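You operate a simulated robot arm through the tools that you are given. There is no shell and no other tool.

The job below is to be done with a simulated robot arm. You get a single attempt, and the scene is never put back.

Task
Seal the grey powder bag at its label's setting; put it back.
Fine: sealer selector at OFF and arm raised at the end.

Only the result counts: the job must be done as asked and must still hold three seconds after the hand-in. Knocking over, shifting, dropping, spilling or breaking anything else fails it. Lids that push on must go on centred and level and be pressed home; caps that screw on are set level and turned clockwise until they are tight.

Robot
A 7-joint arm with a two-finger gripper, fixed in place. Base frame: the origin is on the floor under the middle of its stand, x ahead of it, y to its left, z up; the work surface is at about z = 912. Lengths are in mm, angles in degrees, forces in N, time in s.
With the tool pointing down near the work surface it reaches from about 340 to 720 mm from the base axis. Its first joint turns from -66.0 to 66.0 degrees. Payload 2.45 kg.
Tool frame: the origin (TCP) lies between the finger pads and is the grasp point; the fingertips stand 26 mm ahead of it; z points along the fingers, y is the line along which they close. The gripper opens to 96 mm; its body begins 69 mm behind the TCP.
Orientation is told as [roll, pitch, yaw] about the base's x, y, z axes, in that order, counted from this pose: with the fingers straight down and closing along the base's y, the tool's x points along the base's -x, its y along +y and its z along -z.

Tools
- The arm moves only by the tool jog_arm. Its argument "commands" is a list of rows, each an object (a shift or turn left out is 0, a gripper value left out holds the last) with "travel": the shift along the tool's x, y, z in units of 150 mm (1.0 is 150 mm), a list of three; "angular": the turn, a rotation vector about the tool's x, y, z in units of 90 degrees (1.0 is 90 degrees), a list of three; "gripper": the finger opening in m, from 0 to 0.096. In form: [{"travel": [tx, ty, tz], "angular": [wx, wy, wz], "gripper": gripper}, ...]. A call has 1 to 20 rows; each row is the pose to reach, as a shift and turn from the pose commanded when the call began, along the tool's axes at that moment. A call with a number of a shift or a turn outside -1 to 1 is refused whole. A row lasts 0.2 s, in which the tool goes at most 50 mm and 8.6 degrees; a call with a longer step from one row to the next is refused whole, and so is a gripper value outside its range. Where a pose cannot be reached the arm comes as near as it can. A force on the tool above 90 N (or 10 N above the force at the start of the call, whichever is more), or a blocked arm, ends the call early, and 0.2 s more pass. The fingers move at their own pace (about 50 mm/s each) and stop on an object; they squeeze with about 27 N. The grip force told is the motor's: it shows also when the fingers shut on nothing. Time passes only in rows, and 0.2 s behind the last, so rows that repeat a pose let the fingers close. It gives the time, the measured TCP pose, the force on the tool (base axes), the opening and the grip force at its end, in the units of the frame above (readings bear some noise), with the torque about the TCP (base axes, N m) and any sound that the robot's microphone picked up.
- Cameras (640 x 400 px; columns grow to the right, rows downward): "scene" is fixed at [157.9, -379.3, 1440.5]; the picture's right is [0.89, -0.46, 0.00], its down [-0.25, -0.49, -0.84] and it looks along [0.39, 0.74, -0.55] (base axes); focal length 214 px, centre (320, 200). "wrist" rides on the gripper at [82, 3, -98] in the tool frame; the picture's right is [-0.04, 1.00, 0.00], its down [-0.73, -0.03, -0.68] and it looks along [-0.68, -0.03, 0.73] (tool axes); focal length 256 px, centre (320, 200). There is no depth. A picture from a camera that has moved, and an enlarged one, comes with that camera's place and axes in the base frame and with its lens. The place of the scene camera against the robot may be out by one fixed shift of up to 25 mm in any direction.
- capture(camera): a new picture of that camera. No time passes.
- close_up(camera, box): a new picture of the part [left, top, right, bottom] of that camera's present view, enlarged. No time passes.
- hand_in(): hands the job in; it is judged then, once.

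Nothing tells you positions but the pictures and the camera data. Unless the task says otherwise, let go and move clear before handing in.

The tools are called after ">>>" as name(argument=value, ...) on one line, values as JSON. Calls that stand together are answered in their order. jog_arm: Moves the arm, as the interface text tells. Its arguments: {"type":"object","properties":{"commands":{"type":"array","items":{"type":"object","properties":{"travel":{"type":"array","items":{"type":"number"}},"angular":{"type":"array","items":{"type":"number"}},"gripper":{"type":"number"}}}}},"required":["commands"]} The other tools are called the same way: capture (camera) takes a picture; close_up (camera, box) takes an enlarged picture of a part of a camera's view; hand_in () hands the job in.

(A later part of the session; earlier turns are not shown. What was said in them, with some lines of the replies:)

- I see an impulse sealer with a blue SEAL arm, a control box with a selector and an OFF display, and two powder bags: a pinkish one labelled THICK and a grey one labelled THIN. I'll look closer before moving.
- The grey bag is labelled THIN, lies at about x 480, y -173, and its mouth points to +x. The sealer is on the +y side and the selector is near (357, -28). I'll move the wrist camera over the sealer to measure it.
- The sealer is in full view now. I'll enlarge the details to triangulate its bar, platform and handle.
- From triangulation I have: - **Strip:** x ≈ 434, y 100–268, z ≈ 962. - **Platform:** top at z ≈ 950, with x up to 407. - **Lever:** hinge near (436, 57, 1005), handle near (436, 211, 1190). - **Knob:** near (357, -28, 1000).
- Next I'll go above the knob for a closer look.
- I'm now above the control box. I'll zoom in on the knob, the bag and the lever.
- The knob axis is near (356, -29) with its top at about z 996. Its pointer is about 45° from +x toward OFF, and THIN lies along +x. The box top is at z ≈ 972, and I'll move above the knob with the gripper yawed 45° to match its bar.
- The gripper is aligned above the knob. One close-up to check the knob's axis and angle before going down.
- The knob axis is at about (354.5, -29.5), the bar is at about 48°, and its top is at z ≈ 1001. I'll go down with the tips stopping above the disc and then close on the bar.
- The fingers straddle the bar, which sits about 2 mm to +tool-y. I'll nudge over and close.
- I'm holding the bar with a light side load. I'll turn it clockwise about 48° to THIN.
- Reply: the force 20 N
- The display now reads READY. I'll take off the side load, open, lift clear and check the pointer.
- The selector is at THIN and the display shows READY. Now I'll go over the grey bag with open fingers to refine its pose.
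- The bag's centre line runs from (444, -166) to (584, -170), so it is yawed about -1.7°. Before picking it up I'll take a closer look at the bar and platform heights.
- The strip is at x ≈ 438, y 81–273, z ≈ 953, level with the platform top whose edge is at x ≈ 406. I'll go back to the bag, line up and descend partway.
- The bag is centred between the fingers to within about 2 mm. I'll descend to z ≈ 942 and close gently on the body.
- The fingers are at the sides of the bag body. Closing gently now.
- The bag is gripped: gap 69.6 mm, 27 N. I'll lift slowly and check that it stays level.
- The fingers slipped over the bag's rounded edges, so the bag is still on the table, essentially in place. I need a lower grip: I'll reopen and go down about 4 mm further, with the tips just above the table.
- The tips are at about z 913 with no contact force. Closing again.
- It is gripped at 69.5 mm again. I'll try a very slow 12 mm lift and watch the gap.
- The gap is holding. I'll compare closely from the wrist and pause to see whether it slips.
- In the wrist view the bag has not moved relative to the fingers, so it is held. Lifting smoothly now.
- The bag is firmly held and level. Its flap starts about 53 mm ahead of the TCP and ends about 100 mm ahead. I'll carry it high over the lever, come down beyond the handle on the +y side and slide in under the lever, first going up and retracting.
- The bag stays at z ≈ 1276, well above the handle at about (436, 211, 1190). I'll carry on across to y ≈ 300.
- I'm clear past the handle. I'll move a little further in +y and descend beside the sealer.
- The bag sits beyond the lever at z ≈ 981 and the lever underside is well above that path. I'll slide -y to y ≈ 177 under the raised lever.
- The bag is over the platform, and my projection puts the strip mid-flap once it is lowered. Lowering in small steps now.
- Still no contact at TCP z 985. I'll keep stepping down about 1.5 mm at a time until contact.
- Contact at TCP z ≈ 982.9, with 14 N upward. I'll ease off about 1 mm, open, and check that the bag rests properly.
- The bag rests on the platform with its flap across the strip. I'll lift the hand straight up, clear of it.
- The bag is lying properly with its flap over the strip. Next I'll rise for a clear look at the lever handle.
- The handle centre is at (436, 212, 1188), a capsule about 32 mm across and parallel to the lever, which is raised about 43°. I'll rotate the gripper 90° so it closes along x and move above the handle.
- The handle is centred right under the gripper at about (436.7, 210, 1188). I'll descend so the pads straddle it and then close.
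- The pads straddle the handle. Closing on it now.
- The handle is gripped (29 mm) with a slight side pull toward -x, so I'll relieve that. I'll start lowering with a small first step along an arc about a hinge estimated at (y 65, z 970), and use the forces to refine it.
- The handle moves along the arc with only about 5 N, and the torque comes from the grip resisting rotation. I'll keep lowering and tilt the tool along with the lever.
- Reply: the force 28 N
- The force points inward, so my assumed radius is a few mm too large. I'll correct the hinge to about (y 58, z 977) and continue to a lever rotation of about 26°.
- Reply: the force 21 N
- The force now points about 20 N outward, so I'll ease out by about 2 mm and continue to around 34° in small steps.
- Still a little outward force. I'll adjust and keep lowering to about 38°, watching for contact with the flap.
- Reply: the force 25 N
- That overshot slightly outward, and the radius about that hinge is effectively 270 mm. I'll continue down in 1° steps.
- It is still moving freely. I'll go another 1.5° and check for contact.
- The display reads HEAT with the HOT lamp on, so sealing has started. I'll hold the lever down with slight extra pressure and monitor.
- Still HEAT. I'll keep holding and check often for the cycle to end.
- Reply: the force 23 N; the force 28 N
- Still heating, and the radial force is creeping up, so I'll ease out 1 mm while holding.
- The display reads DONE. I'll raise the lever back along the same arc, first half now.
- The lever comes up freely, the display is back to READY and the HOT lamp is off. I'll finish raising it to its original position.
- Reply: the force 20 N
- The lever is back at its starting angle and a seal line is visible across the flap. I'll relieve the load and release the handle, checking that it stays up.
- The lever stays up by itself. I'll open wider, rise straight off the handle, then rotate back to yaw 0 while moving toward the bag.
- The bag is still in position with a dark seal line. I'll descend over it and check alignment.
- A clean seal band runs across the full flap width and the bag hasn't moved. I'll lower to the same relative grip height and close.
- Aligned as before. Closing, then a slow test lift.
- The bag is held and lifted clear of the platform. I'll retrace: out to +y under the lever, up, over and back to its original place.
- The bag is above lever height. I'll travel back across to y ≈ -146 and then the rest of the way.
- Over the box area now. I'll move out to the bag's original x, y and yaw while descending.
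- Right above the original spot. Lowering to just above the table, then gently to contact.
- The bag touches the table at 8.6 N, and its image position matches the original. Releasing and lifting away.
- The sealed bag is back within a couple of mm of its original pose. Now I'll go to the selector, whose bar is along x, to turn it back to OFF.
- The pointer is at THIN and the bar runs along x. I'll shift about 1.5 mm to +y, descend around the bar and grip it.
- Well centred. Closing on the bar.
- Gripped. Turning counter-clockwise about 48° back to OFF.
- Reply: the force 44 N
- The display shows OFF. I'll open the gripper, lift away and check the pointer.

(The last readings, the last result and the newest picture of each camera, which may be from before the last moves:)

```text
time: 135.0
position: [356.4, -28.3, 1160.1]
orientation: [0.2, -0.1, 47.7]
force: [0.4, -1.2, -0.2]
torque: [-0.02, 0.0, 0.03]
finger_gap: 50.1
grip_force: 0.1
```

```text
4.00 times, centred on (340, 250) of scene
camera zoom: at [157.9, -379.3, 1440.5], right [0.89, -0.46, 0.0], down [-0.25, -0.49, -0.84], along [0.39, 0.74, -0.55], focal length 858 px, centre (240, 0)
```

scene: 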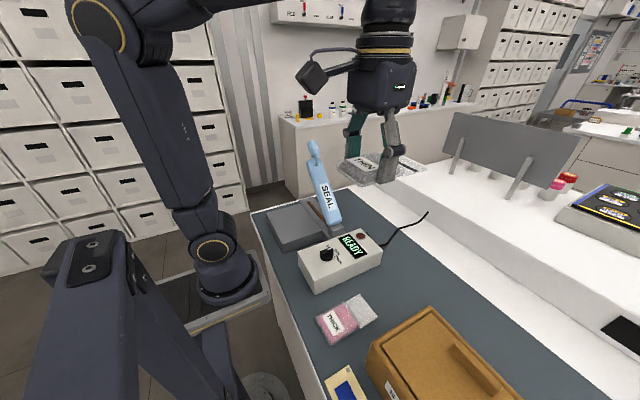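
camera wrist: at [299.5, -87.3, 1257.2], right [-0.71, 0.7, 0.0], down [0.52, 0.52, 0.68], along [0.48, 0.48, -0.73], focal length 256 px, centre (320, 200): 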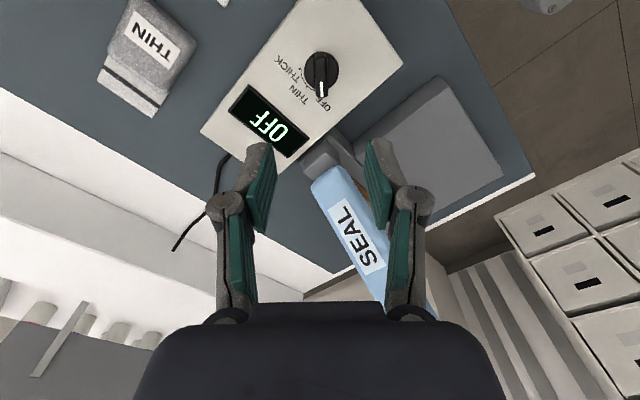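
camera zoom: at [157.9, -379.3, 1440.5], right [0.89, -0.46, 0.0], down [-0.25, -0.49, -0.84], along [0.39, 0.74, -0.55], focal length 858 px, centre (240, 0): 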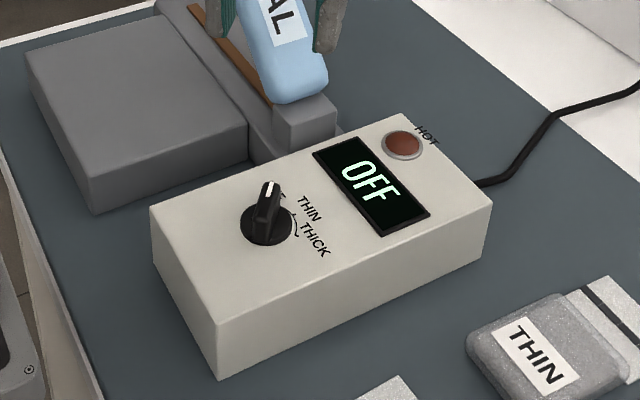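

The selector is at OFF and the lever is up. I'll raise the robot arm to its starting area and do a final check.

>>> jog_arm(commands=[{"travel": [0, 0, -0.2]}, {"travel": [0, 0, -0.4]}, {"travel": [0, 0, -0.6], "angular": [0, 0, 0.08]}, {"travel": [0, 0, -0.8], "angular": [0, 0, 0.16]}, {"travel": [0, 0, -1.0], "angular": [0, 0, 0.24]}, {"travel": [0, 0, -1.0], "angular": [0, 0, 0.32]}, {"travel": [0, 0, -1.0], "angular": [0, 0, 0.4]}, {"travel": [0, 0, -1.0], "angular": [0, 0, 0.47]}, {"travel": [0, 0, -1.0], "angular": [0, 0, 0.53]}, {"travel": [0, 0, -1.0], "angular": [0, 0, 0.53]}])

>>> jog_arm(commands=[{"travel": [-0.1, 0.1, -0.2]}, {"travel": [-0.18, 0.2, -0.37]}, {"travel": [-0.18, 0.2, -0.37]}])

>>> capture(camera="scene")

>>> capture(camera="wrist")

>>> close_up(camera="scene", box=[250, 130, 450, 330])

```text
time: 137.2
position: [355.6, -28.8, 1309.4]
orientation: [0.1, 0.0, -0.1]
force: [0.0, -0.5, 0.1]
torque: [0.01, 0.0, -0.01]
finger_gap: 50.1
grip_force: 0.1
```

```text
time: 138.0
position: [383.5, 2.3, 1365.6]
orientation: [0.2, 0.0, 0.0]
force: [0.7, 0.3, -0.4]
torque: [-0.01, -0.01, 0.06]
finger_gap: 50.1
grip_force: 0.0
```

```text
taken
```

scene: 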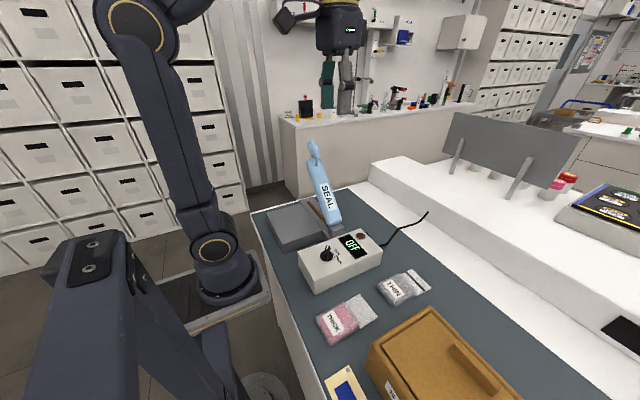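

```text
taken
camera wrist: at [302.2, 4.6, 1463.0], right [0.04, 1.0, 0.0], down [0.73, -0.03, 0.68], along [0.68, -0.03, -0.73], focal length 256 px, centre (320, 200)
```

wrist: 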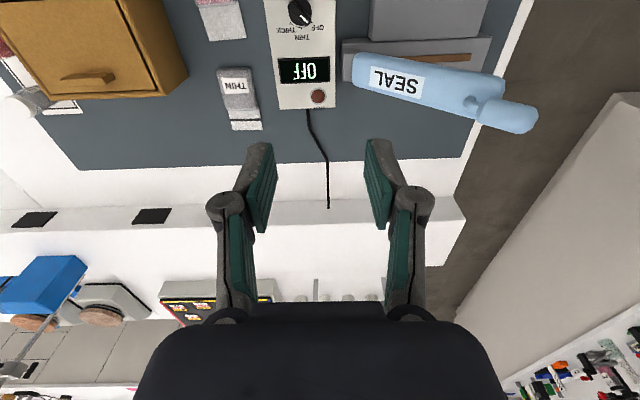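

```text
2.00 times, centred on (350, 230) of scene
camera zoom: at [157.9, -379.3, 1440.5], right [0.89, -0.46, 0.0], down [-0.25, -0.49, -0.84], along [0.39, 0.74, -0.55], focal length 429 px, centre (260, 140)
```

zoom: 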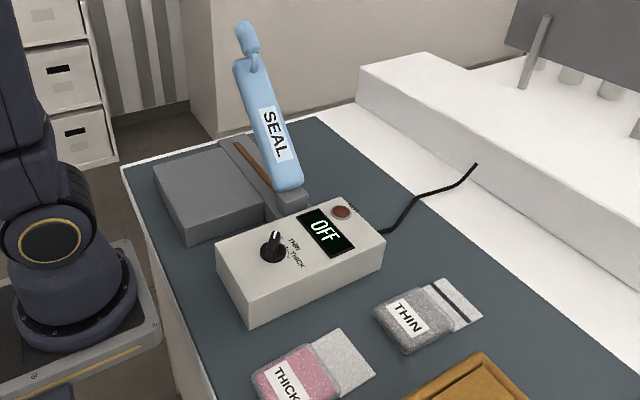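

The final check matches the starting scene. The grey bag is sealed and back in its place, the selector and display are at OFF with the HOT lamp off, the sealer arm is raised, and the robot arm is clear. Handing in now.

>>> hand_in()

```text
The job is handed in.
```

The grey powder bag is sealed at its label's setting (THIN) and lies back in its original spot, to within a few millimetres. I've handed the job in, but the hand-in gave no verdict.

- **Seal:** I held the sealer arm down until the display went from HEAT to DONE. A dark seal band then ran across the full width of the flap.
- **End state:** The selector and display are at OFF, the HOT lamp is out, and the sealer arm is raised. The robot arm is clear at its starting position.
- **One slip:** My first grip slid off the bag's rounded edges, so the bag stayed on the table and moved only a millimetre or two. A lower grip held, and I saw no powder spilled in any picture.

In the last pictures nothing else appears knocked or shifted.
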